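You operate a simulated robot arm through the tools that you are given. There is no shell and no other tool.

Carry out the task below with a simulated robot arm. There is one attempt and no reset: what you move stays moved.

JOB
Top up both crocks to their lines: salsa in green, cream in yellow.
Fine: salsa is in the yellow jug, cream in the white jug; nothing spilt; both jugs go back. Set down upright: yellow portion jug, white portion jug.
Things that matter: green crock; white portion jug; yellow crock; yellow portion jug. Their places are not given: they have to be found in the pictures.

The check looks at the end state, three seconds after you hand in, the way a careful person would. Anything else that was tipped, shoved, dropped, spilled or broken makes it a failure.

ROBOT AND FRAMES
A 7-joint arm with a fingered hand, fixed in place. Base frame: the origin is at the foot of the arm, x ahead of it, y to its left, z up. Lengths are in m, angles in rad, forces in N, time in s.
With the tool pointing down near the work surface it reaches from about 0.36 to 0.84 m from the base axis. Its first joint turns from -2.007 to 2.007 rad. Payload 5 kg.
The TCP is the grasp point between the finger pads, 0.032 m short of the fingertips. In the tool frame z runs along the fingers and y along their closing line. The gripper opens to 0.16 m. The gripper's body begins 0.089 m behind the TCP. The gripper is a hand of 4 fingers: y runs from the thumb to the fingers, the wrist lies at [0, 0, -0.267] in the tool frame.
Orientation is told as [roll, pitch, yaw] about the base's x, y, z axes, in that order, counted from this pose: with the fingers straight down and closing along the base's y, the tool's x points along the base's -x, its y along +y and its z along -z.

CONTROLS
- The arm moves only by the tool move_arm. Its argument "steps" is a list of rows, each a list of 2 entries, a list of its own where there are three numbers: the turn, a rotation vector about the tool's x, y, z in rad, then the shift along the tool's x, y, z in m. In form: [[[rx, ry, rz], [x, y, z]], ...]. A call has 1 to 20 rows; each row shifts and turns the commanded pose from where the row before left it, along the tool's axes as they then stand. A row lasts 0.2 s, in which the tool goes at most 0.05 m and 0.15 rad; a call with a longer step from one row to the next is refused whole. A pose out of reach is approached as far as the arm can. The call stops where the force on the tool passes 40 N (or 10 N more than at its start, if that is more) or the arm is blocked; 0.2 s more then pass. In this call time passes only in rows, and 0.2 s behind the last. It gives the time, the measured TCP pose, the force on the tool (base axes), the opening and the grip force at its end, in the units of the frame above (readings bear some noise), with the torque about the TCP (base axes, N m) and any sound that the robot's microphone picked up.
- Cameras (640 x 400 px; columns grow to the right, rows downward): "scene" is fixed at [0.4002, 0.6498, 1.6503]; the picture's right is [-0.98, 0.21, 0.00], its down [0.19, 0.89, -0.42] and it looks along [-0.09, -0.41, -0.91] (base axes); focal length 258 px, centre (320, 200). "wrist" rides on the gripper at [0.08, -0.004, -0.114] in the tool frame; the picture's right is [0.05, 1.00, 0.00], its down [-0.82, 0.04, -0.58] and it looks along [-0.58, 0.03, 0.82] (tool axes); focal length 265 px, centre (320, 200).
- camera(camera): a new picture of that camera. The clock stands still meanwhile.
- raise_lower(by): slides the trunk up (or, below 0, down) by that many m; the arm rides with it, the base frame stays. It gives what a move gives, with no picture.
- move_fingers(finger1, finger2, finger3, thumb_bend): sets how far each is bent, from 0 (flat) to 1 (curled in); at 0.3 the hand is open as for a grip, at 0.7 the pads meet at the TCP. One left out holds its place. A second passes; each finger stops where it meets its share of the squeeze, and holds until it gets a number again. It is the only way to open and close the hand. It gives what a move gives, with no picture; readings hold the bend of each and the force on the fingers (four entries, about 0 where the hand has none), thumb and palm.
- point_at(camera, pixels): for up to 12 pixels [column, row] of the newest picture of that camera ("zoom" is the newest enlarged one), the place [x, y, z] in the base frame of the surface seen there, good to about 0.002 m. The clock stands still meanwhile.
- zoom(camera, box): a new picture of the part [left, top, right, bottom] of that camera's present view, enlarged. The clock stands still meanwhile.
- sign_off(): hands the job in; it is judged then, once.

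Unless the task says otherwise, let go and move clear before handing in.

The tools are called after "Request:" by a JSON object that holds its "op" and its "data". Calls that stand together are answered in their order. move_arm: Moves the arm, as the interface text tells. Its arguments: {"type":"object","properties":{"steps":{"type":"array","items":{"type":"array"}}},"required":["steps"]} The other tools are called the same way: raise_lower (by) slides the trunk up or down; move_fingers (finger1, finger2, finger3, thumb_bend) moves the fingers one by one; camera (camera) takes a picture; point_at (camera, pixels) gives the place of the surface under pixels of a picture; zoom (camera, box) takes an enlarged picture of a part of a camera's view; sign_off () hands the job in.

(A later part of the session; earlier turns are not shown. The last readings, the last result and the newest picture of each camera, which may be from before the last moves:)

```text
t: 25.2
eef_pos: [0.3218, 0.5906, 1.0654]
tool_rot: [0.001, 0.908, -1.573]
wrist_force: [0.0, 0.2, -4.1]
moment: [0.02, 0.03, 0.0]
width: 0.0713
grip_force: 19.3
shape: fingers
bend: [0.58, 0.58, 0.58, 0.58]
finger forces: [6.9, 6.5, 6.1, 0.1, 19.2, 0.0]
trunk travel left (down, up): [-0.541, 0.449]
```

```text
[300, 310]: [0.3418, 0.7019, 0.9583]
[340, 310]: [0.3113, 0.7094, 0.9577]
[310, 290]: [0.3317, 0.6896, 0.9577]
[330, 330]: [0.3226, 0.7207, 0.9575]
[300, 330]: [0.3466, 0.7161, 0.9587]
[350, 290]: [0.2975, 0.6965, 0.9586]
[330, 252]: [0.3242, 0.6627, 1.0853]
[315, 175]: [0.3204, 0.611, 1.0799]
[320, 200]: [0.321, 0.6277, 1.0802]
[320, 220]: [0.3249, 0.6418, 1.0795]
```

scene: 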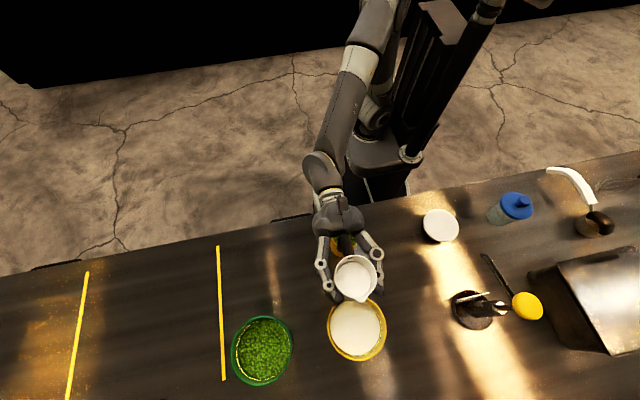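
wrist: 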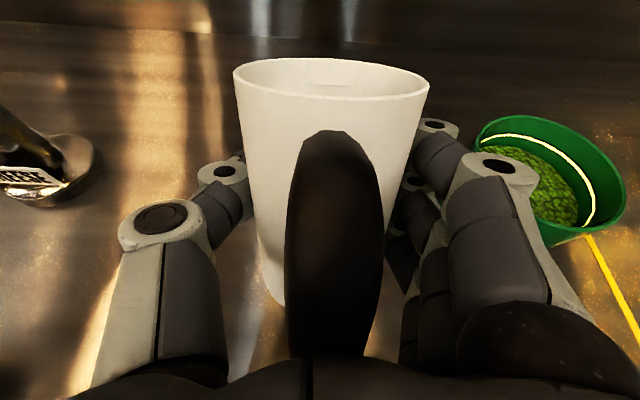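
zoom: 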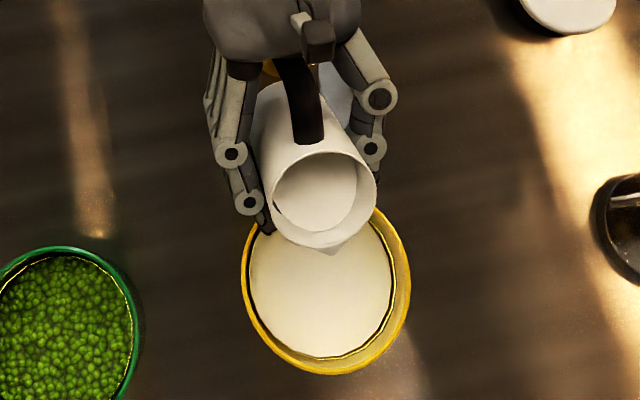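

No flow yet at 38°. I'll tilt 3° more.

Request:
{"op": "move_arm", "data": {"steps": [[[0, -0.0262, 0], [0, 0, 0]], [[0, -0.0262, 0], [0, 0, 0]], [[0, 0, 0], [0, 0, 0]], [[0, 0, 0], [0, 0, 0]]]}}

Request:
{"op": "zoom", "data": {"camera": "scene", "box": [305, 230, 405, 370]}}

Request:
{"op": "point_at", "data": {"camera": "zoom", "pixels": [[300, 310], [340, 310], [310, 290], [330, 330], [300, 330], [350, 290], [330, 252], [315, 175], [320, 200], [320, 220]]}}

```text
t: 26.2
eef_pos: [0.3223, 0.5899, 1.0665]
tool_rot: [0.0, 0.854, -1.573]
wrist_force: [-0.4, 0.4, -4.5]
moment: [0.05, 0.03, 0.0]
width: 0.0713
grip_force: 19.4
shape: fingers
bend: [0.58, 0.58, 0.58, 0.58]
finger forces: [7.0, 6.5, 6.1, 0.1, 19.2, 0.1]
trunk travel left (down, up): [-0.541, 0.449]
```

```text
2.86 times, centred on (355, 300) of scene
```

zoom: 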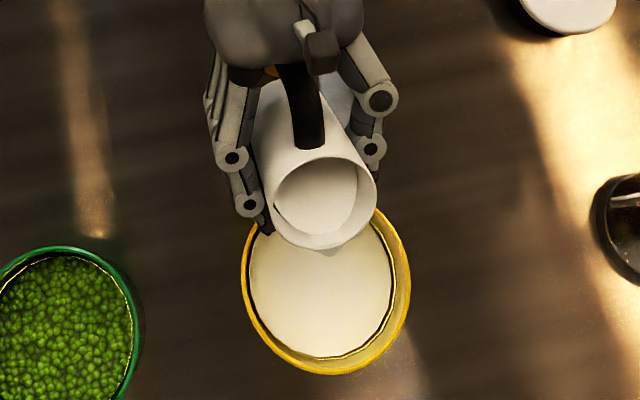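

```text
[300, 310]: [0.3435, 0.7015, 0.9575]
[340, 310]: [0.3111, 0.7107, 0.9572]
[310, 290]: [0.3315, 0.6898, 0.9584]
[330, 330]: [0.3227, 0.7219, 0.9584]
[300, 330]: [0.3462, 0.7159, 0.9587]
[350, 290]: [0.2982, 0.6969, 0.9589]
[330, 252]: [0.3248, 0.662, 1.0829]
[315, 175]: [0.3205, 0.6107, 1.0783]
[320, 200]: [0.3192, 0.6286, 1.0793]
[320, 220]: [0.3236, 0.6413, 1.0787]
```

The lip is at 1.083 and the liquid at 1.079, so it's very close. I'll tilt 3° more.

Request:
{"op": "move_arm", "data": {"steps": [[[0, -0.0262, 0], [0, 0, 0]], [[0, -0.0262, 0], [0, 0, 0]], [[0, 0, 0], [0, 0, 0]], [[0, 0, 0], [0, 0, 0]]]}}

Request:
{"op": "zoom", "data": {"camera": "scene", "box": [305, 230, 405, 370]}}

Request:
{"op": "point_at", "data": {"camera": "zoom", "pixels": [[300, 310], [340, 310], [310, 290], [330, 330], [300, 330], [350, 290], [330, 252], [315, 185], [320, 205], [320, 220]]}}

```text
t: 27.2
eef_pos: [0.3221, 0.5913, 1.0651]
tool_rot: [0.001, 0.804, -1.573]
wrist_force: [0.2, 0.1, -3.8]
moment: [0.05, 0.02, 0.0]
width: 0.0708
grip_force: 20.0
shape: fingers
bend: [0.58, 0.58, 0.58, 0.58]
finger forces: [7.0, 6.5, 6.1, 0.1, 19.1, 0.1]
trunk travel left (down, up): [-0.541, 0.449]
```

```text
2.86 times, centred on (355, 300) of scene
```

zoom: 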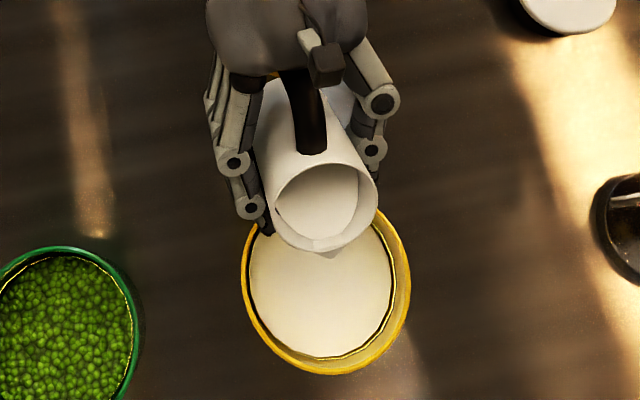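

```text
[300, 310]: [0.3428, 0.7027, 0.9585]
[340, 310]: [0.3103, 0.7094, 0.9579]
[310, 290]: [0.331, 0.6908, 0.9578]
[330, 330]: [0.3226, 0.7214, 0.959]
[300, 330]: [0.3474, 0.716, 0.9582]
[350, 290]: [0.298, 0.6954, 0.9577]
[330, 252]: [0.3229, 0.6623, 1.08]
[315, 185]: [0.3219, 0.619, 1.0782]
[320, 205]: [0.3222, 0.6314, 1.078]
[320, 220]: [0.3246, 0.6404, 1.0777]
```

The liquid at 1.078 is nearly at the lip at 1.080. I'll tilt 3° more, which should start the flow.

Request:
{"op": "move_arm", "data": {"steps": [[[0, -0.0262, 0], [0, 0, 0]], [[0, -0.0262, 0], [0, 0, 0]], [[0, 0, 0], [0, 0, 0]], [[0, 0, 0], [0, 0, 0]]]}}

Request:
{"op": "zoom", "data": {"camera": "scene", "box": [305, 230, 405, 370]}}

Request:
{"op": "point_at", "data": {"camera": "zoom", "pixels": [[300, 310], [340, 310], [310, 290], [330, 330], [300, 330], [350, 290], [330, 252], [315, 190], [320, 205], [320, 220]]}}

```text
t: 28.2
eef_pos: [0.3214, 0.5912, 1.0661]
tool_rot: [0.0, 0.75, -1.57]
wrist_force: [0.1, -0.2, -3.8]
moment: [0.02, 0.02, 0.02]
width: 0.071
grip_force: 19.1
shape: fingers
bend: [0.58, 0.58, 0.58, 0.58]
finger forces: [7.0, 6.6, 6.1, 0.1, 19.2, 0.1]
trunk travel left (down, up): [-0.541, 0.449]
```

```text
2.86 times, centred on (355, 300) of scene
```

zoom: 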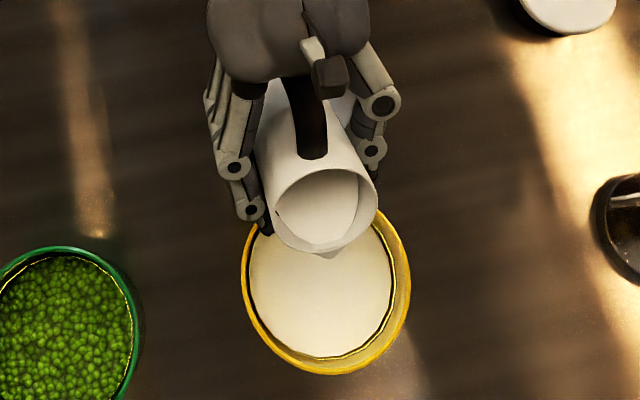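

```text
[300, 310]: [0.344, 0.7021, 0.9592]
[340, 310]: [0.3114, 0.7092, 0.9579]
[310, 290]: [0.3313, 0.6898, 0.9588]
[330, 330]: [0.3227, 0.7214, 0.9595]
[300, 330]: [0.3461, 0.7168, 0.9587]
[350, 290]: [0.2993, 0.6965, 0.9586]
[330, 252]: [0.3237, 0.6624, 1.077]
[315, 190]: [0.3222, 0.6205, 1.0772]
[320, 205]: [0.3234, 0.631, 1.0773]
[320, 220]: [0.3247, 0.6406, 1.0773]
```

The crock mean rose slightly to 0.9588, so flow has just begun at 47°. I'll tilt 2° more and wait to see the rate.

Request:
{"op": "move_arm", "data": {"steps": [[[0, -0.0175, 0], [0, 0, 0]], [[0, -0.0175, 0], [0, 0, 0]], [[0, 0, 0], [0, 0, 0]], [[0, 0, 0], [0, 0, 0]], [[0, 0, 0], [0, 0, 0]]]}}

Request:
{"op": "zoom", "data": {"camera": "scene", "box": [305, 230, 405, 370]}}

Request:
{"op": "point_at", "data": {"camera": "zoom", "pixels": [[300, 310], [340, 310], [310, 290], [330, 330], [300, 330], [350, 290], [330, 252], [315, 195], [320, 205], [320, 220], [325, 275], [330, 300]]}}

```text
t: 29.4
eef_pos: [0.3219, 0.5901, 1.065]
tool_rot: [0.001, 0.715, -1.573]
wrist_force: [0.2, -0.2, -3.9]
moment: [0.01, -0.02, 0.0]
width: 0.0709
grip_force: 19.4
shape: fingers
bend: [0.58, 0.58, 0.58, 0.58]
finger forces: [7.0, 6.6, 6.0, 0.0, 19.1, 0.0]
trunk travel left (down, up): [-0.541, 0.449]
```

```text
2.86 times, centred on (355, 300) of scene
```

zoom: 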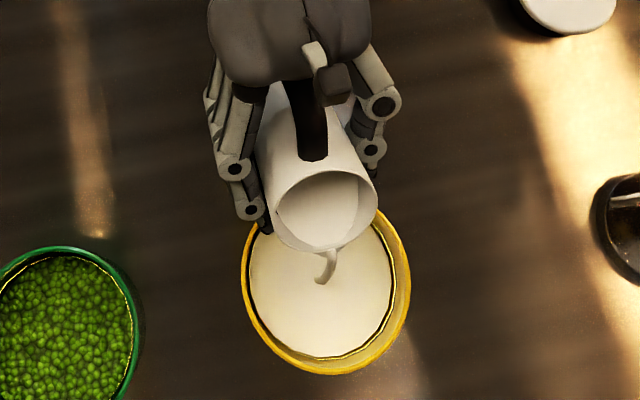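

```text
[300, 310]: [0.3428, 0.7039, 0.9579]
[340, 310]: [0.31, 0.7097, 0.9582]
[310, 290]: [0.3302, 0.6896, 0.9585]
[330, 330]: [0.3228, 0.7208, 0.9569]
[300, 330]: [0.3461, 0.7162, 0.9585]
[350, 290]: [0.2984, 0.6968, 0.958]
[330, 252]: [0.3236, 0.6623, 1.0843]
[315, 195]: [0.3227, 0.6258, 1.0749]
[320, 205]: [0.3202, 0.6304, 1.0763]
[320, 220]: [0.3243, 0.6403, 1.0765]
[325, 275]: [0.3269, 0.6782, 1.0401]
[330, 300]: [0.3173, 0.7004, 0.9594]
```

A stream now runs from the spout at zoom (330,250) down to (322,283), inside the crock. I'll hold for a second and watch the level.

Request:
{"op": "move_arm", "data": {"steps": [[[0, 0, 0], [0, 0, 0]], [[0, 0, 0], [0, 0, 0]], [[0, 0, 0], [0, 0, 0]], [[0, 0, 0], [0, 0, 0]]]}}

Request:
{"op": "zoom", "data": {"camera": "scene", "box": [305, 230, 405, 370]}}

Request:
{"op": "point_at", "data": {"camera": "zoom", "pixels": [[300, 310], [340, 310], [310, 300], [330, 330], [300, 330], [350, 300], [340, 330], [320, 340], [350, 320], [285, 300], [290, 320], [320, 220]]}}

```text
t: 30.4
eef_pos: [0.3217, 0.5896, 1.0659]
tool_rot: [0.0, 0.716, -1.573]
wrist_force: [0.3, -0.2, -3.7]
moment: [0.05, -0.01, 0.01]
width: 0.0714
grip_force: 18.8
shape: fingers
bend: [0.58, 0.58, 0.58, 0.58]
finger forces: [7.1, 6.5, 6.1, 0.0, 19.2, 0.0]
trunk travel left (down, up): [-0.541, 0.449]
```

```text
2.86 times, centred on (355, 300) of scene
```

zoom: 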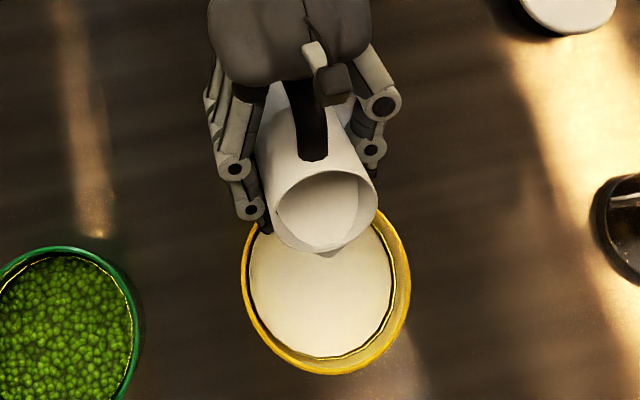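

```text
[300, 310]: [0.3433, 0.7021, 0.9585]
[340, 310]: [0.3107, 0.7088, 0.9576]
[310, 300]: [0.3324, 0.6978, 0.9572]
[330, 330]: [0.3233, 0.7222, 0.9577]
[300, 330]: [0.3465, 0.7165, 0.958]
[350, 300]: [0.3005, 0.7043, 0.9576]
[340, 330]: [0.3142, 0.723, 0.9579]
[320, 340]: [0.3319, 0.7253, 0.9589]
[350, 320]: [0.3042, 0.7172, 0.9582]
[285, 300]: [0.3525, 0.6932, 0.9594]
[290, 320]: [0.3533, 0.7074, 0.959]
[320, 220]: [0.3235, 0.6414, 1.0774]
```

The stream stopped by itself, so each tilt pours a definite amount. I'll continue with 2° per row up to about 55°, then wait.

Request:
{"op": "move_arm", "data": {"steps": [[[0, -0.0262, 0], [0, 0, 0]], [[0, -0.0262, 0], [0, 0, 0]], [[0, -0.0262, 0], [0, 0, 0]], [[0, -0.0262, 0], [0, 0, 0]], [[0, 0, 0], [0, 0, 0]], [[0, 0, 0], [0, 0, 0]]]}}

Request:
{"op": "zoom", "data": {"camera": "scene", "box": [305, 230, 405, 370]}}

Request:
{"op": "point_at", "data": {"camera": "zoom", "pixels": [[300, 310], [340, 310], [310, 300], [330, 330], [300, 330], [350, 300], [340, 330], [320, 340], [350, 320], [285, 300], [290, 320], [325, 275]]}}

```text
t: 31.8
eef_pos: [0.3213, 0.5903, 1.0661]
tool_rot: [0.0, 0.61, -1.572]
wrist_force: [-0.6, 0.3, -4.0]
moment: [0.04, 0.01, 0.02]
width: 0.071
grip_force: 19.5
shape: fingers
bend: [0.58, 0.58, 0.58, 0.58]
finger forces: [7.1, 6.5, 6.0, 0.0, 19.1, 0.0]
trunk travel left (down, up): [-0.541, 0.449]
```

```text
2.86 times, centred on (355, 300) of scene
```

zoom: 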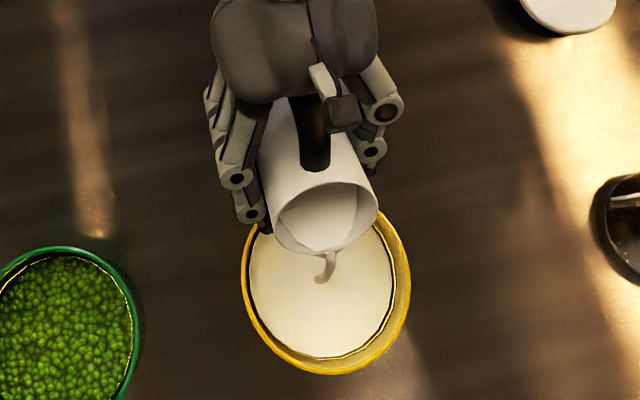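

```text
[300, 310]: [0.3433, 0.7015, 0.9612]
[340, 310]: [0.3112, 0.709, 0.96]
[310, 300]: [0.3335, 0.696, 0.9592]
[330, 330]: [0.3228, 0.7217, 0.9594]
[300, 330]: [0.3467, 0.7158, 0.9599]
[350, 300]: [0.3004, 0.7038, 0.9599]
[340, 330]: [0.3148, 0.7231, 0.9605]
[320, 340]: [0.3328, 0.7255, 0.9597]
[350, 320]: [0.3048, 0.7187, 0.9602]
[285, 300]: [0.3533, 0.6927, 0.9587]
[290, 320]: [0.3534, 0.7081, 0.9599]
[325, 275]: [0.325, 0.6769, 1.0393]
```

The level has risen to about 0.960 with a thin stream still running inside the crock. I'll wait a second for it to settle.

Request:
{"op": "move_arm", "data": {"steps": [[[0, 0, 0], [0, 0, 0]], [[0, 0, 0], [0, 0, 0]], [[0, 0, 0], [0, 0, 0]], [[0, 0, 0], [0, 0, 0]], [[0, 0, 0], [0, 0, 0]]]}}

Request:
{"op": "zoom", "data": {"camera": "scene", "box": [305, 230, 405, 370]}}

Request:
{"op": "point_at", "data": {"camera": "zoom", "pixels": [[300, 310], [340, 310], [310, 300], [330, 330], [300, 330], [350, 300], [340, 330], [320, 340], [350, 320], [285, 300], [290, 320], [320, 225]]}}

```text
t: 33.0
eef_pos: [0.321, 0.59, 1.0664]
tool_rot: [-0.001, 0.612, -1.572]
wrist_force: [-0.1, -0.6, -3.9]
moment: [0.03, -0.02, 0.0]
width: 0.071
grip_force: 19.6
shape: fingers
bend: [0.58, 0.58, 0.58, 0.58]
finger forces: [7.0, 6.5, 6.0, 0.0, 19.1, 0.0]
trunk travel left (down, up): [-0.541, 0.449]
```

```text
2.86 times, centred on (355, 300) of scene
```

zoom: 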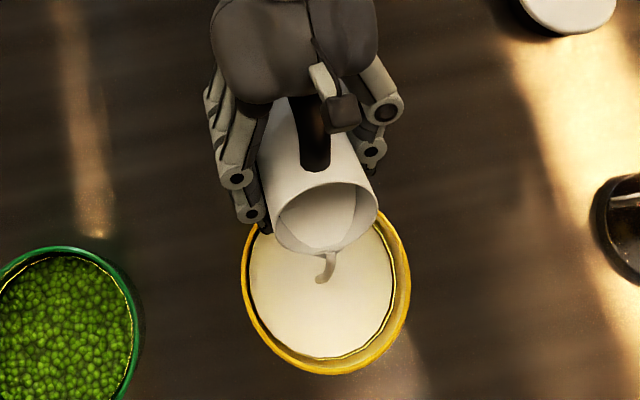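

```text
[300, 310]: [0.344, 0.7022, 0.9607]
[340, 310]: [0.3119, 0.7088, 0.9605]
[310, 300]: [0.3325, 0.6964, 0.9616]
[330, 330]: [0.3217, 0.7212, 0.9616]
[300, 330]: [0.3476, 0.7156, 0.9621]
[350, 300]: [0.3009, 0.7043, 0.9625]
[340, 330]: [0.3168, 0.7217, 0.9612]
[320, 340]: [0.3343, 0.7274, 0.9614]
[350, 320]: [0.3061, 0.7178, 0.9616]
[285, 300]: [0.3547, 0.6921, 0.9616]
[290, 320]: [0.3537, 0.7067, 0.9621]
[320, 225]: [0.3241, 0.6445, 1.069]
```

The level is 0.9615 and still flowing slowly, with 10 mm to go. I'll tilt 3° more and hold.

Request:
{"op": "move_arm", "data": {"steps": [[[0, -0.0262, 0], [0, 0, 0]], [[0, -0.0262, 0], [0, 0, 0]], [[0, 0, 0], [0, 0, 0]], [[0, 0, 0], [0, 0, 0]], [[0, 0, 0], [0, 0, 0]], [[0, 0, 0], [0, 0, 0]], [[0, 0, 0], [0, 0, 0]]]}}

Request:
{"op": "zoom", "data": {"camera": "scene", "box": [305, 230, 405, 370]}}

Request:
{"op": "point_at", "data": {"camera": "zoom", "pixels": [[300, 310], [340, 310], [310, 300], [330, 330], [300, 330], [350, 300], [340, 330], [320, 340], [350, 320], [285, 300], [290, 320], [320, 225]]}}

```text
t: 34.6
eef_pos: [0.3217, 0.5896, 1.0657]
tool_rot: [-0.001, 0.559, -1.572]
wrist_force: [0.7, 0.6, -4.4]
moment: [0.05, 0.0, 0.03]
width: 0.0712
grip_force: 19.1
shape: fingers
bend: [0.58, 0.58, 0.58, 0.58]
finger forces: [7.1, 6.5, 6.0, 0.0, 19.0, 0.1]
trunk travel left (down, up): [-0.541, 0.449]
```

```text
2.86 times, centred on (355, 300) of scene
```

zoom: 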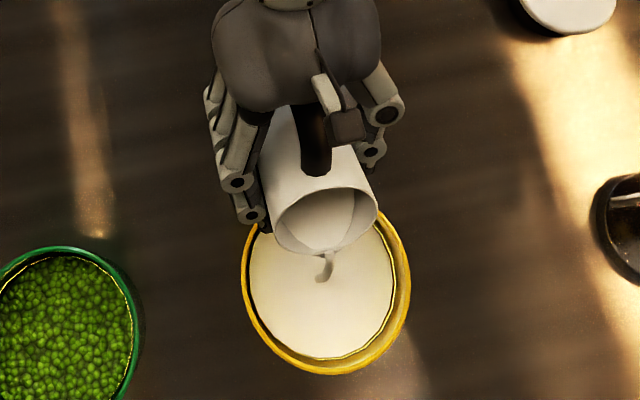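

```text
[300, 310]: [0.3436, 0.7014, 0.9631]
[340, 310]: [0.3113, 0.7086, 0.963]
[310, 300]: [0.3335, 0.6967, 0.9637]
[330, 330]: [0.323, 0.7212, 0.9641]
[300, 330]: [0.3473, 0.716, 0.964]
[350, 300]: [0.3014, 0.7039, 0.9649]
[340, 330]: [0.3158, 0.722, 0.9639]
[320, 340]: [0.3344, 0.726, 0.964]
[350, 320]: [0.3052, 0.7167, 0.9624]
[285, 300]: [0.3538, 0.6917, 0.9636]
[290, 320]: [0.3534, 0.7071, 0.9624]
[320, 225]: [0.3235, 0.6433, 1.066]
```

The level is 0.9636 and rising about 1.3 mm/s. I'll hold two more seconds at this tilt.

Request:
{"op": "move_arm", "data": {"steps": [[[0, 0, 0], [0, 0, 0]], [[0, 0, 0], [0, 0, 0]], [[0, 0, 0], [0, 0, 0]], [[0, 0, 0], [0, 0, 0]], [[0, 0, 0], [0, 0, 0]], [[0, 0, 0], [0, 0, 0]], [[0, 0, 0], [0, 0, 0]], [[0, 0, 0], [0, 0, 0]], [[0, 0, 0], [0, 0, 0]]]}}

Request:
{"op": "zoom", "data": {"camera": "scene", "box": [305, 230, 405, 370]}}

Request:
{"op": "point_at", "data": {"camera": "zoom", "pixels": [[300, 310], [340, 310], [310, 300], [330, 330], [300, 330], [350, 300], [340, 330], [320, 340], [350, 320], [285, 300], [290, 320], [320, 225]]}}

```text
t: 36.6
eef_pos: [0.3213, 0.5904, 1.0664]
tool_rot: [0.002, 0.558, -1.57]
wrist_force: [-1.2, 0.6, -3.6]
moment: [0.01, 0.01, -0.01]
width: 0.0709
grip_force: 19.7
shape: fingers
bend: [0.58, 0.58, 0.58, 0.58]
finger forces: [7.0, 6.4, 6.1, 0.0, 19.1, 0.1]
trunk travel left (down, up): [-0.541, 0.449]
```

```text
2.86 times, centred on (355, 300) of scene
```

zoom: 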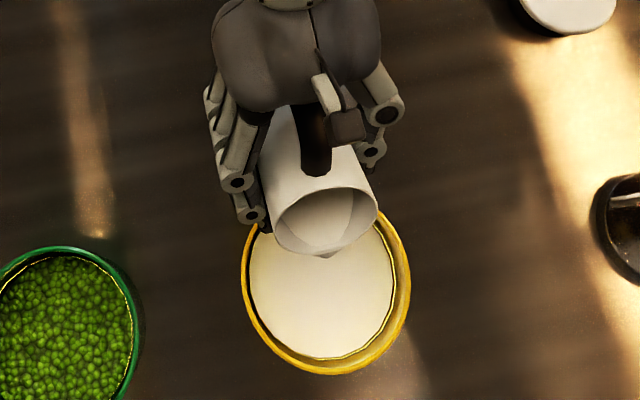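

```text
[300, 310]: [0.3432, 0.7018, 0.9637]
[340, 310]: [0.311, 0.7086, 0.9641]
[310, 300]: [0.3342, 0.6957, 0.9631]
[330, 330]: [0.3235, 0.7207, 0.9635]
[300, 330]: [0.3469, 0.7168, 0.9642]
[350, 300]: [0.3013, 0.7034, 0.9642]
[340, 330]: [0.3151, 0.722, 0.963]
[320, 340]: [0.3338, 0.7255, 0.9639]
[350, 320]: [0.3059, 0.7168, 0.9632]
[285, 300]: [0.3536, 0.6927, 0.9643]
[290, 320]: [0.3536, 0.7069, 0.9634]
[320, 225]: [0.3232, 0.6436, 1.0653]
```

It settled at 0.9637 at 58°, which is about 0.6 mm per degree, so I need roughly 12° more. I'll tilt 5° and hold.

Request:
{"op": "move_arm", "data": {"steps": [[[0, -0.0291, 0], [0, 0, 0]], [[0, -0.0291, 0], [0, 0, 0]], [[0, -0.0291, 0], [0, 0, 0]], [[0, 0, 0], [0, 0, 0]], [[0, 0, 0], [0, 0, 0]], [[0, 0, 0], [0, 0, 0]], [[0, 0, 0], [0, 0, 0]], [[0, 0, 0], [0, 0, 0]], [[0, 0, 0], [0, 0, 0]], [[0, 0, 0], [0, 0, 0]], [[0, 0, 0], [0, 0, 0]]]}}

Request:
{"op": "zoom", "data": {"camera": "scene", "box": [305, 230, 405, 370]}}

Request:
{"op": "point_at", "data": {"camera": "zoom", "pixels": [[300, 310], [340, 310], [310, 300], [330, 330], [300, 330], [350, 300], [340, 330], [320, 340], [350, 320], [285, 300], [290, 320], [320, 225]]}}

```text
t: 39.0
eef_pos: [0.3222, 0.59, 1.0654]
tool_rot: [-0.001, 0.47, -1.571]
wrist_force: [0.4, 0.1, -3.2]
moment: [0.01, 0.0, 0.0]
width: 0.071
grip_force: 19.1
shape: fingers
bend: [0.58, 0.58, 0.58, 0.58]
finger forces: [7.0, 6.5, 6.0, 0.0, 19.1, 0.0]
trunk travel left (down, up): [-0.541, 0.449]
```

```text
2.86 times, centred on (355, 300) of scene
```

zoom: 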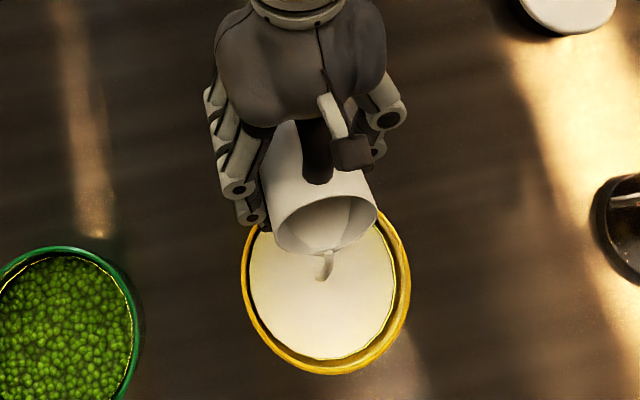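

```text
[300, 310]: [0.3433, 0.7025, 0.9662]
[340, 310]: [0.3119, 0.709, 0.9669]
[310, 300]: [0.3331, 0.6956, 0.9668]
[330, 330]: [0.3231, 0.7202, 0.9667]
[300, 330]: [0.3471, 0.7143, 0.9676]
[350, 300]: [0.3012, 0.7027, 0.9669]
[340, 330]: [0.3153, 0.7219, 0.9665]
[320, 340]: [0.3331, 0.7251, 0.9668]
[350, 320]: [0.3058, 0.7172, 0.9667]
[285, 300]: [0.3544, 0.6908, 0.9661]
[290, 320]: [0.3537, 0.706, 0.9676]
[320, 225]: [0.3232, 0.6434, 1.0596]
```

The level is 0.9668 and still flowing a little. I'll hold until it settles.

Request:
{"op": "move_arm", "data": {"steps": [[[0, 0, 0], [0, 0, 0]], [[0, 0, 0], [0, 0, 0]], [[0, 0, 0], [0, 0, 0]], [[0, 0, 0], [0, 0, 0]], [[0, 0, 0], [0, 0, 0]]]}}

Request:
{"op": "zoom", "data": {"camera": "scene", "box": [305, 230, 405, 370]}}

Request:
{"op": "point_at", "data": {"camera": "zoom", "pixels": [[300, 310], [340, 310], [310, 300], [330, 330], [300, 330], [350, 300], [340, 330], [320, 340], [350, 320], [285, 300], [290, 320], [320, 225]]}}

```text
t: 40.2
eef_pos: [0.3214, 0.5906, 1.066]
tool_rot: [-0.001, 0.472, -1.571]
wrist_force: [-0.2, 1.0, -1.8]
moment: [0.06, 0.0, 0.01]
width: 0.0712
grip_force: 19.6
shape: fingers
bend: [0.58, 0.58, 0.58, 0.58]
finger forces: [7.0, 6.4, 6.0, 0.0, 19.1, 0.0]
trunk travel left (down, up): [-0.541, 0.449]
```

```text
2.86 times, centred on (355, 300) of scene
```

zoom: 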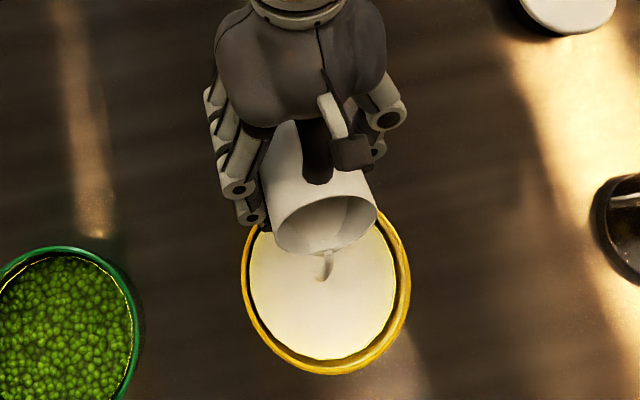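

```text
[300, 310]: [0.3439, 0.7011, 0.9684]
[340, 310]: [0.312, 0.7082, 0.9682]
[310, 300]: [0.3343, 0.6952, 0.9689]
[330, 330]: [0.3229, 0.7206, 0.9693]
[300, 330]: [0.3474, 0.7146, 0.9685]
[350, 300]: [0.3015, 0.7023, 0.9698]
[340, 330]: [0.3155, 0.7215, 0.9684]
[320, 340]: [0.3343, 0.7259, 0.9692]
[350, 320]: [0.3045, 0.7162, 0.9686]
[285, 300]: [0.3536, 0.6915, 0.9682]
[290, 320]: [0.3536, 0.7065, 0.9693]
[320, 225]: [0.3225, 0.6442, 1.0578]
```

The level is 0.9688 with the stream still on. Time is frozen while I look, so I'll check the line closely before deciding.

Request:
{"op": "zoom", "data": {"camera": "scene", "box": [362, 300, 386, 340]}}

Request:
{"op": "zoom", "data": {"camera": "scene", "box": [335, 335, 385, 365]}}

```text
10.00 times, centred on (374, 320) of scene
```

zoom: 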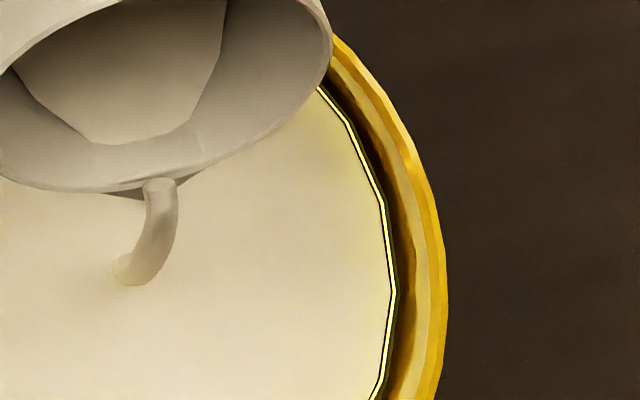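

```text
12.80 times, centred on (360, 350) of scene
```

zoom: 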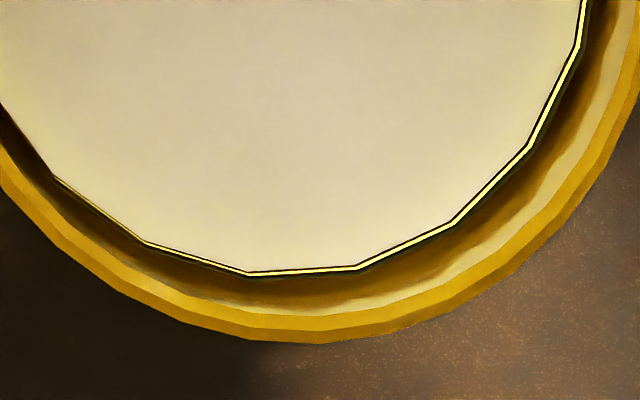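

The surface is just below the line, with a thin dark gap of 2–3 mm. I'll let it flow another 0.6 s.

Request:
{"op": "move_arm", "data": {"steps": [[[0, 0, 0], [0, 0, 0]], [[0, 0, 0], [0, 0, 0]]]}}

Request:
{"op": "zoom", "data": {"camera": "scene", "box": [305, 230, 405, 370]}}

Request:
{"op": "point_at", "data": {"camera": "zoom", "pixels": [[300, 310], [340, 310], [310, 300], [330, 330], [300, 330], [350, 300], [340, 330], [320, 340], [350, 320], [285, 300], [290, 320], [320, 225]]}}

Request:
{"op": "zoom", "data": {"camera": "scene", "box": [362, 300, 386, 340]}}

```text
t: 40.8
eef_pos: [0.3213, 0.5903, 1.0651]
tool_rot: [0.0, 0.472, -1.573]
wrist_force: [-0.8, 0.5, -2.6]
moment: [0.02, -0.02, 0.0]
width: 0.071
grip_force: 19.5
shape: fingers
bend: [0.58, 0.58, 0.58, 0.58]
finger forces: [6.9, 6.5, 6.0, 0.0, 19.0, 0.0]
trunk travel left (down, up): [-0.541, 0.449]
```

```text
2.86 times, centred on (355, 300) of scene
```

zoom: 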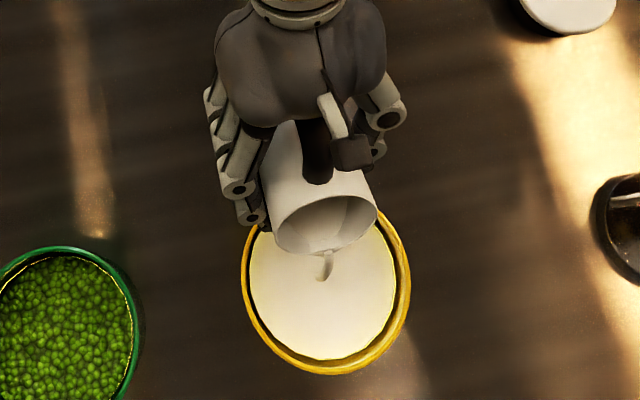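

```text
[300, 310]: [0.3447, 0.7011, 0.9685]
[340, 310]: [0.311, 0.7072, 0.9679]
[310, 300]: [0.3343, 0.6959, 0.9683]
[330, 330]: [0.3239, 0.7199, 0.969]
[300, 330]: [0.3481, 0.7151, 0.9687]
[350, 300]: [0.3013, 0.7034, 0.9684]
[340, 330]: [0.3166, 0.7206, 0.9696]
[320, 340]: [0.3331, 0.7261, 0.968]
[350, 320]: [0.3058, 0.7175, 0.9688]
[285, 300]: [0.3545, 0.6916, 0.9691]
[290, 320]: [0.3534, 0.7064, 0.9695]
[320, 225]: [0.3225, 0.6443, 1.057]
```

```text
10.00 times, centred on (374, 320) of scene
```

zoom: 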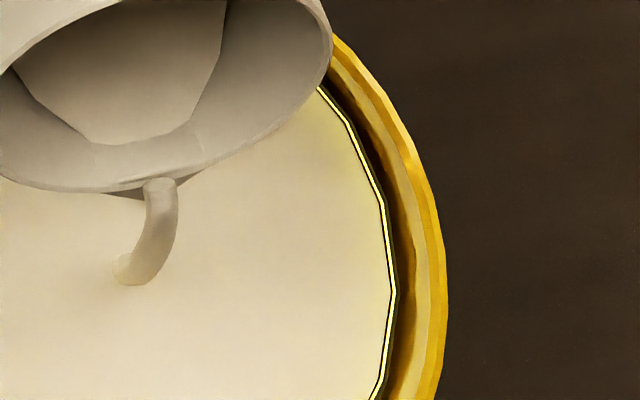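

The level reads 0.9687, so flow is tapering off. I'll hold another second.

Request:
{"op": "move_arm", "data": {"steps": [[[0, 0, 0], [0, 0, 0]], [[0, 0, 0], [0, 0, 0]], [[0, 0, 0], [0, 0, 0]], [[0, 0, 0], [0, 0, 0]]]}}

Request:
{"op": "zoom", "data": {"camera": "scene", "box": [305, 230, 405, 370]}}

Request:
{"op": "point_at", "data": {"camera": "zoom", "pixels": [[300, 310], [340, 310], [310, 300], [330, 330], [300, 330], [350, 300], [340, 330], [320, 340], [350, 320], [285, 300], [290, 320], [320, 225]]}}

Request:
{"op": "zoom", "data": {"camera": "scene", "box": [362, 300, 386, 340]}}

```text
t: 41.8
eef_pos: [0.3218, 0.5914, 1.0659]
tool_rot: [0.0, 0.47, -1.571]
wrist_force: [-0.3, -0.1, -3.3]
moment: [0.04, -0.01, -0.01]
width: 0.0711
grip_force: 18.9
shape: fingers
bend: [0.58, 0.58, 0.58, 0.58]
finger forces: [7.1, 6.5, 6.1, 0.0, 19.0, 0.0]
trunk travel left (down, up): [-0.541, 0.449]
```

```text
2.86 times, centred on (355, 300) of scene
```

zoom: 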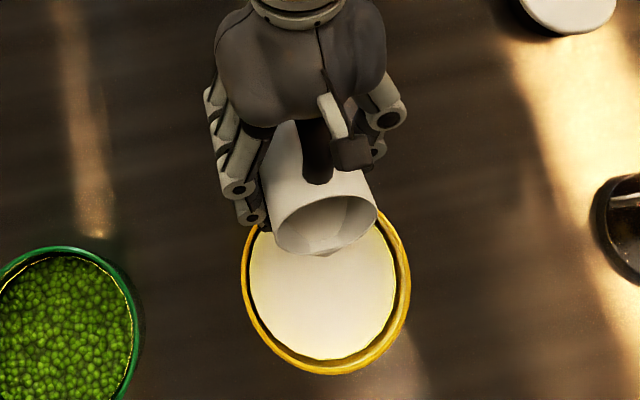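

```text
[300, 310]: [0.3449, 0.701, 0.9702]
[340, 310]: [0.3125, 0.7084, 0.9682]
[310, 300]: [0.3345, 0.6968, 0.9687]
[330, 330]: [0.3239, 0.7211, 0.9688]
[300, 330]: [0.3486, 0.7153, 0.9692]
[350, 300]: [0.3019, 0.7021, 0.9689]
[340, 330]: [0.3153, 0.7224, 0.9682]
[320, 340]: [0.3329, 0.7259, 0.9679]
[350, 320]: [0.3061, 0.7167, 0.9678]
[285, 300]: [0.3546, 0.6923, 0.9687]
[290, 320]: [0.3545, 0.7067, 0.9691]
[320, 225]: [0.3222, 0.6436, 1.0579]
```

```text
10.00 times, centred on (374, 320) of scene
```

zoom: 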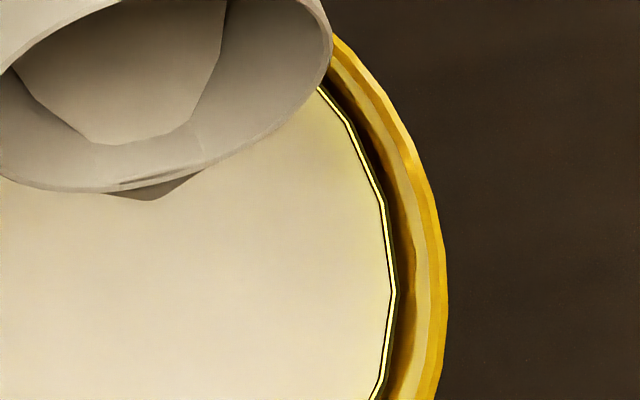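

It settled at 0.9687 at 63°, now gaining about 1 mm per degree. I'll re-measure the line height precisely from the line pixels.

Request:
{"op": "zoom", "data": {"camera": "scene", "box": [372, 318, 382, 334]}}

```text
16.00 times, centred on (377, 326) of scene
```

zoom: 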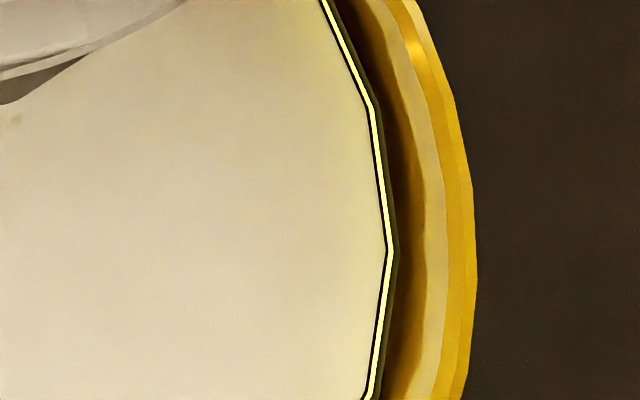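

Request:
{"op": "point_at", "data": {"camera": "zoom", "pixels": [[377, 130], [380, 160], [384, 190], [387, 225], [389, 250], [386, 275], [382, 310], [377, 350], [371, 385], [374, 110], [360, 80], [345, 45]]}}

```text
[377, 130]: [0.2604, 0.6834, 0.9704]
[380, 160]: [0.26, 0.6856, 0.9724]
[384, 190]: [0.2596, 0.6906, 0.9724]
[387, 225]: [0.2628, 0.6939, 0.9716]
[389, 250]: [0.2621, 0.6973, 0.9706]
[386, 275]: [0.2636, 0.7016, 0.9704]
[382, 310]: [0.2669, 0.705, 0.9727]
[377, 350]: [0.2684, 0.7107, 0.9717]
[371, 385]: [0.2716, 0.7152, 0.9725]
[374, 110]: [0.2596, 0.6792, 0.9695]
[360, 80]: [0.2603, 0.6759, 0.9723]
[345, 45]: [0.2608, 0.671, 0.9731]
```

The line averages z≈0.9716, leaving about 2.9 mm. I'll tilt 2.3° and hold for it to settle.

Request:
{"op": "move_arm", "data": {"steps": [[[0, -0.02, 0], [0, 0, 0]], [[0, -0.02, 0], [0, 0, 0]], [[0, 0, 0], [0, 0, 0]], [[0, 0, 0], [0, 0, 0]], [[0, 0, 0], [0, 0, 0]], [[0, 0, 0], [0, 0, 0]], [[0, 0, 0], [0, 0, 0]]]}}

Request:
{"op": "zoom", "data": {"camera": "scene", "box": [305, 230, 405, 370]}}

Request:
{"op": "point_at", "data": {"camera": "zoom", "pixels": [[300, 310], [340, 310], [310, 300], [330, 330], [300, 330], [350, 300], [340, 330], [320, 340], [350, 320], [285, 300], [290, 320], [320, 225]]}}

Request:
{"op": "zoom", "data": {"camera": "scene", "box": [362, 300, 386, 340]}}

```text
t: 43.4
eef_pos: [0.321, 0.59, 1.0652]
tool_rot: [0.0, 0.431, -1.572]
wrist_force: [0.6, -0.3, -2.8]
moment: [-0.01, -0.01, 0.0]
width: 0.0713
grip_force: 19.8
shape: fingers
bend: [0.58, 0.58, 0.58, 0.58]
finger forces: [7.0, 6.5, 6.0, 0.1, 19.1, 0.0]
trunk travel left (down, up): [-0.541, 0.449]
```

```text
2.86 times, centred on (355, 300) of scene
```

zoom: 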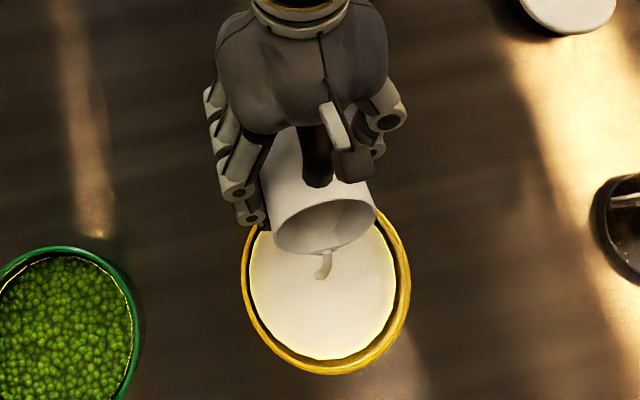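

```text
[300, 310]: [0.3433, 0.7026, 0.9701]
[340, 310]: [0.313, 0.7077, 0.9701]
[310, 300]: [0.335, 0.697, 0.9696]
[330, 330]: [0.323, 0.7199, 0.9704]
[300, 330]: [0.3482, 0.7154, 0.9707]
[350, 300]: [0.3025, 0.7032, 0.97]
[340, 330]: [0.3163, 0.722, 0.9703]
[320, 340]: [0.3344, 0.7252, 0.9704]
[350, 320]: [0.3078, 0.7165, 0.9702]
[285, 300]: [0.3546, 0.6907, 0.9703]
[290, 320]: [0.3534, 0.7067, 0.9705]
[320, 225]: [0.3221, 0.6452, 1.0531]
```

```text
10.00 times, centred on (374, 320) of scene
```

zoom: 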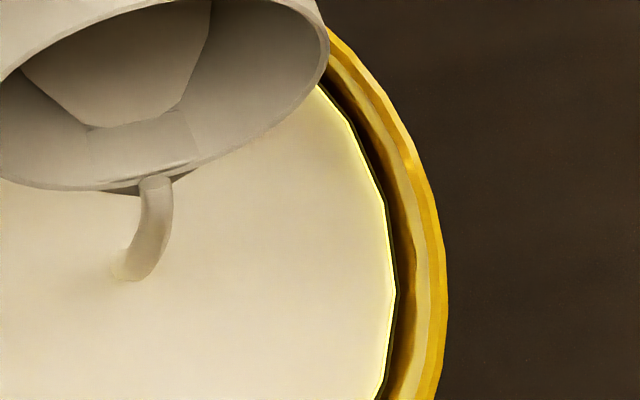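

The level is 0.9702 and the surface is meeting the line, with a slight flow still running. I'll hold 0.8 s more.

Request:
{"op": "move_arm", "data": {"steps": [[[0, 0, 0], [0, 0, 0]], [[0, 0, 0], [0, 0, 0]], [[0, 0, 0], [0, 0, 0]]]}}

Request:
{"op": "zoom", "data": {"camera": "scene", "box": [305, 230, 405, 370]}}

Request:
{"op": "point_at", "data": {"camera": "zoom", "pixels": [[300, 310], [340, 310], [310, 300], [330, 330], [300, 330], [350, 300], [340, 330], [320, 340], [350, 320], [285, 300], [290, 320], [320, 225]]}}

Request:
{"op": "zoom", "data": {"camera": "scene", "box": [362, 300, 386, 340]}}

```text
t: 44.2
eef_pos: [0.3216, 0.5906, 1.0657]
tool_rot: [0.0, 0.432, -1.57]
wrist_force: [0.3, 0.0, -2.8]
moment: [0.03, -0.02, 0.0]
width: 0.071
grip_force: 19.3
shape: fingers
bend: [0.58, 0.58, 0.58, 0.58]
finger forces: [7.0, 6.5, 6.0, 0.1, 19.0, 0.0]
trunk travel left (down, up): [-0.541, 0.449]
```

```text
2.86 times, centred on (355, 300) of scene
```

zoom: 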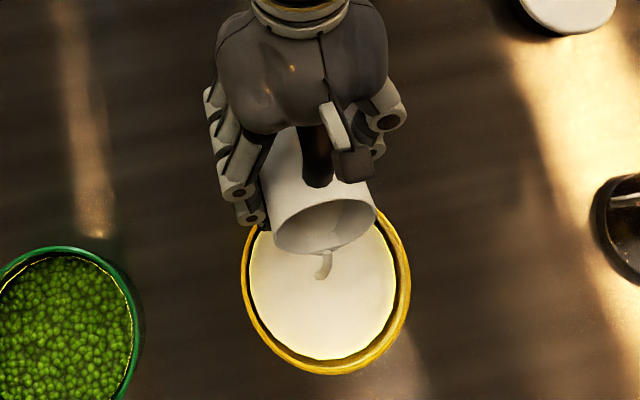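

```text
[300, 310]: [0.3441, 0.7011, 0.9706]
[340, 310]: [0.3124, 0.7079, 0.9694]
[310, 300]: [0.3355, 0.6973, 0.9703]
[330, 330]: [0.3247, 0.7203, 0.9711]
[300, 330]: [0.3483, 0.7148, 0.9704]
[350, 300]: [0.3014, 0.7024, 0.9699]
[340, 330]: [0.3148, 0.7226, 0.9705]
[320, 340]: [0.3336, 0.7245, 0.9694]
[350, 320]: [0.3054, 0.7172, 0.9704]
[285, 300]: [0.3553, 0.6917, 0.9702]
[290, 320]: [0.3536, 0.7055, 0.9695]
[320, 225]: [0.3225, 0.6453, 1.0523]
```

```text
10.00 times, centred on (374, 320) of scene
```

zoom: 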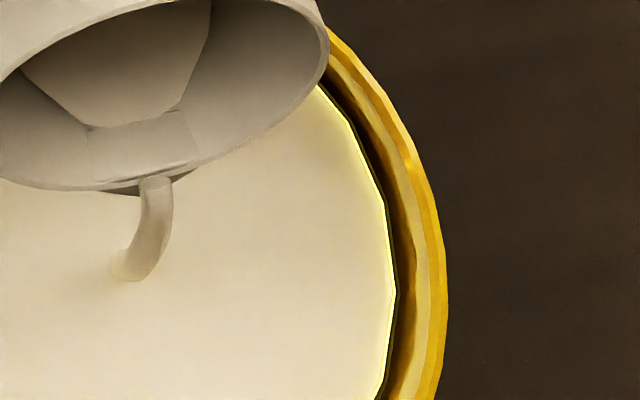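

The level still reads 0.9702 with the stream running. I'll hold another 0.8 s and check again.

Request:
{"op": "move_arm", "data": {"steps": [[[0, 0, 0], [0, 0, 0]], [[0, 0, 0], [0, 0, 0]], [[0, 0, 0], [0, 0, 0]]]}}

Request:
{"op": "zoom", "data": {"camera": "scene", "box": [305, 230, 405, 370]}}

Request:
{"op": "point_at", "data": {"camera": "zoom", "pixels": [[300, 310], [340, 310], [310, 300], [330, 330], [300, 330], [350, 300], [340, 330], [320, 340], [350, 320], [285, 300], [290, 320], [320, 225]]}}

Request:
{"op": "zoom", "data": {"camera": "scene", "box": [362, 300, 386, 340]}}

```text
t: 45.0
eef_pos: [0.3228, 0.5909, 1.0653]
tool_rot: [-0.001, 0.432, -1.572]
wrist_force: [0.7, 0.2, -3.7]
moment: [0.03, -0.01, -0.04]
width: 0.071
grip_force: 19.4
shape: fingers
bend: [0.58, 0.58, 0.58, 0.58]
finger forces: [7.0, 6.5, 5.9, 0.0, 19.1, 0.0]
trunk travel left (down, up): [-0.541, 0.449]
```

```text
2.86 times, centred on (355, 300) of scene
```

zoom: 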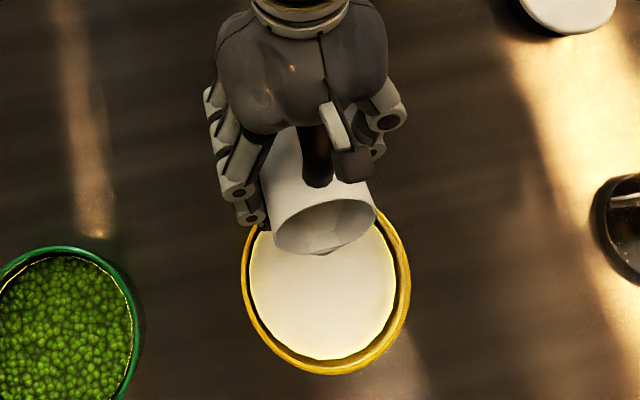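

```text
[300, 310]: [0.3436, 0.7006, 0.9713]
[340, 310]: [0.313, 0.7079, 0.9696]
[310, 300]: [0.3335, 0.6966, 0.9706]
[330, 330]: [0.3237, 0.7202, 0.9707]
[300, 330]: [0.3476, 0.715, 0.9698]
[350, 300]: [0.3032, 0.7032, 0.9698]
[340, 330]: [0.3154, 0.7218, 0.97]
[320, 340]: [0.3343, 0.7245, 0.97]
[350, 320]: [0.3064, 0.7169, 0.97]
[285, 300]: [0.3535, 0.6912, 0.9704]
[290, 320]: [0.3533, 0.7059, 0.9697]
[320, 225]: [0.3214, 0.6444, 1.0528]
```

```text
10.00 times, centred on (374, 320) of scene
```

zoom: 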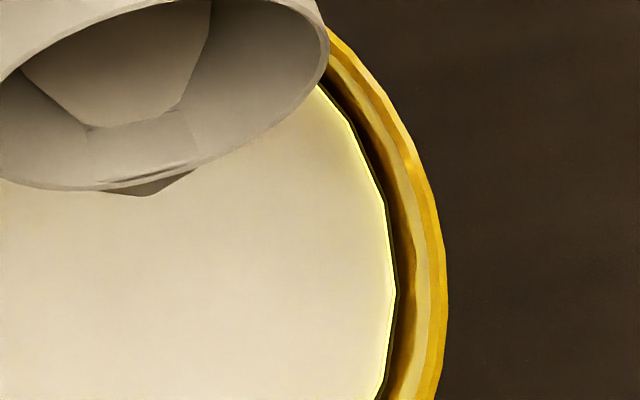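

The stream has stopped and the level is 0.9702, about 1.4 mm below the line's centre. A tiny extra tilt of about 0.8° should bring it to the line.

Request:
{"op": "move_arm", "data": {"steps": [[[0, -0.015, 0], [0, 0, 0]], [[0, 0, 0], [0, 0, 0]], [[0, 0, 0], [0, 0, 0]], [[0, 0, 0], [0, 0, 0]], [[0, 0, 0], [0, 0, 0]], [[0, 0, 0], [0, 0, 0]], [[0, 0, 0], [0, 0, 0]]]}}

Request:
{"op": "zoom", "data": {"camera": "scene", "box": [305, 230, 405, 370]}}

Request:
{"op": "point_at", "data": {"camera": "zoom", "pixels": [[300, 310], [340, 310], [310, 300], [330, 330], [300, 330], [350, 300], [340, 330], [320, 340], [350, 320], [285, 300], [290, 320], [320, 225]]}}

Request:
{"op": "zoom", "data": {"camera": "scene", "box": [362, 300, 386, 340]}}

```text
t: 46.6
eef_pos: [0.3228, 0.5899, 1.0659]
tool_rot: [-0.002, 0.416, -1.571]
wrist_force: [-0.8, 0.9, -1.9]
moment: [0.05, -0.01, 0.02]
width: 0.0712
grip_force: 19.2
shape: fingers
bend: [0.58, 0.58, 0.58, 0.58]
finger forces: [7.0, 6.6, 6.0, 0.0, 19.1, 0.0]
trunk travel left (down, up): [-0.541, 0.449]
```

```text
2.86 times, centred on (355, 300) of scene
```

zoom: 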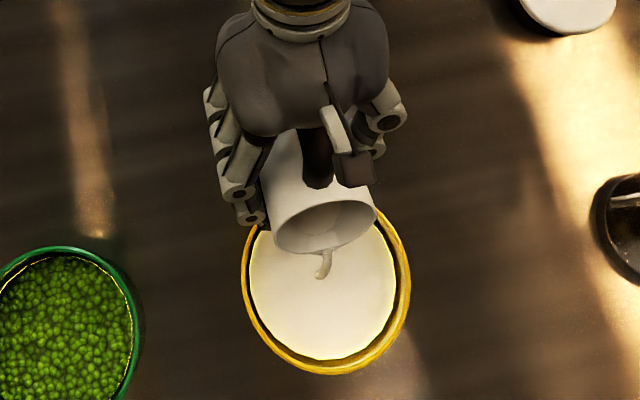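

```text
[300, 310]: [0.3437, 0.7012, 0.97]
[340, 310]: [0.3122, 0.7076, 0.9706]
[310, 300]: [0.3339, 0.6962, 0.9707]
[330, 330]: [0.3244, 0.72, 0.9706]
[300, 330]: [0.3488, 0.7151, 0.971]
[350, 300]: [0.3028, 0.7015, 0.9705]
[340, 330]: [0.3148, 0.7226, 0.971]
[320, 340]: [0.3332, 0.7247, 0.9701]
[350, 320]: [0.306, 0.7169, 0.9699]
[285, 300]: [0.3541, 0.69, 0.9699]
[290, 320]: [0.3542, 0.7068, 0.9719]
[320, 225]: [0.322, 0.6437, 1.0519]
```

```text
10.00 times, centred on (374, 320) of scene
```

zoom: 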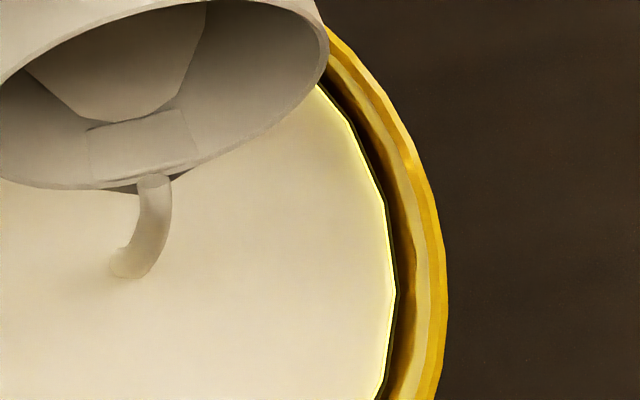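

The stream is running again, with the level at about 0.9705. I'll hold for another second.

Request:
{"op": "move_arm", "data": {"steps": [[[0, 0, 0], [0, 0, 0]], [[0, 0, 0], [0, 0, 0]], [[0, 0, 0], [0, 0, 0]]]}}

Request:
{"op": "zoom", "data": {"camera": "scene", "box": [305, 230, 405, 370]}}

Request:
{"op": "point_at", "data": {"camera": "zoom", "pixels": [[300, 310], [340, 310], [310, 300], [330, 330], [300, 330], [350, 300], [340, 330], [320, 340], [350, 320], [285, 300], [290, 320], [320, 225]]}}

Request:
{"op": "zoom", "data": {"camera": "scene", "box": [362, 300, 386, 340]}}

```text
t: 47.4
eef_pos: [0.3226, 0.5897, 1.066]
tool_rot: [-0.001, 0.416, -1.57]
wrist_force: [0.4, -0.6, -3.2]
moment: [0.0, 0.0, 0.0]
width: 0.0712
grip_force: 19.3
shape: fingers
bend: [0.58, 0.58, 0.58, 0.58]
finger forces: [6.9, 6.6, 5.9, 0.1, 19.2, 0.0]
trunk travel left (down, up): [-0.541, 0.449]
```

```text
2.86 times, centred on (355, 300) of scene
```

zoom: 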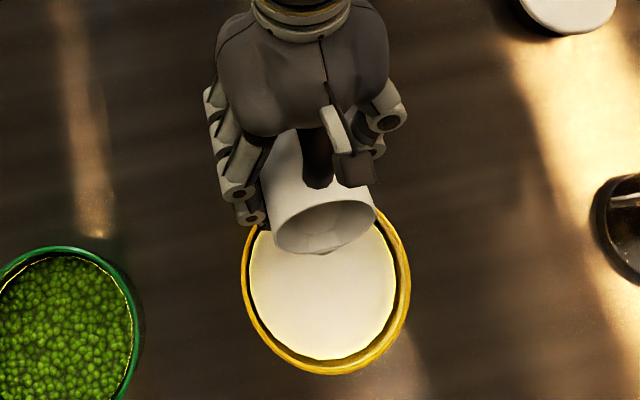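

```text
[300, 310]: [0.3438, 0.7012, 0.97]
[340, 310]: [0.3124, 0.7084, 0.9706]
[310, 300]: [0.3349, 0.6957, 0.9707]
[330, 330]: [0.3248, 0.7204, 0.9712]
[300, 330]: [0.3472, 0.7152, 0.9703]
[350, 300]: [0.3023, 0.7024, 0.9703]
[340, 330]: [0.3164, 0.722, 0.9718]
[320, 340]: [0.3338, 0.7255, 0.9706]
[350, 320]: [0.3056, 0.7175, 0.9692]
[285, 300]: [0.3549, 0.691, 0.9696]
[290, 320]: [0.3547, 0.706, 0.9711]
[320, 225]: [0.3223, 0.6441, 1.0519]
```

```text
10.00 times, centred on (374, 320) of scene
```

zoom: 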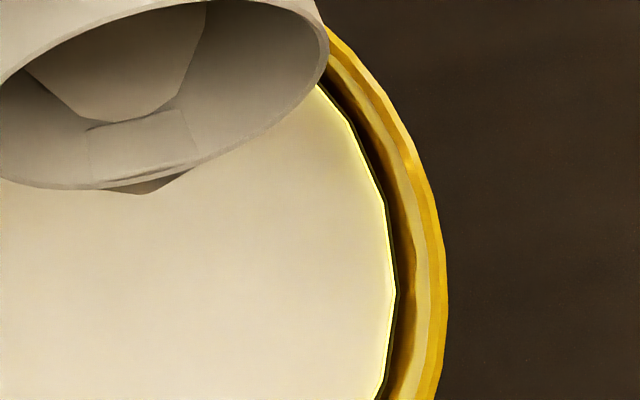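

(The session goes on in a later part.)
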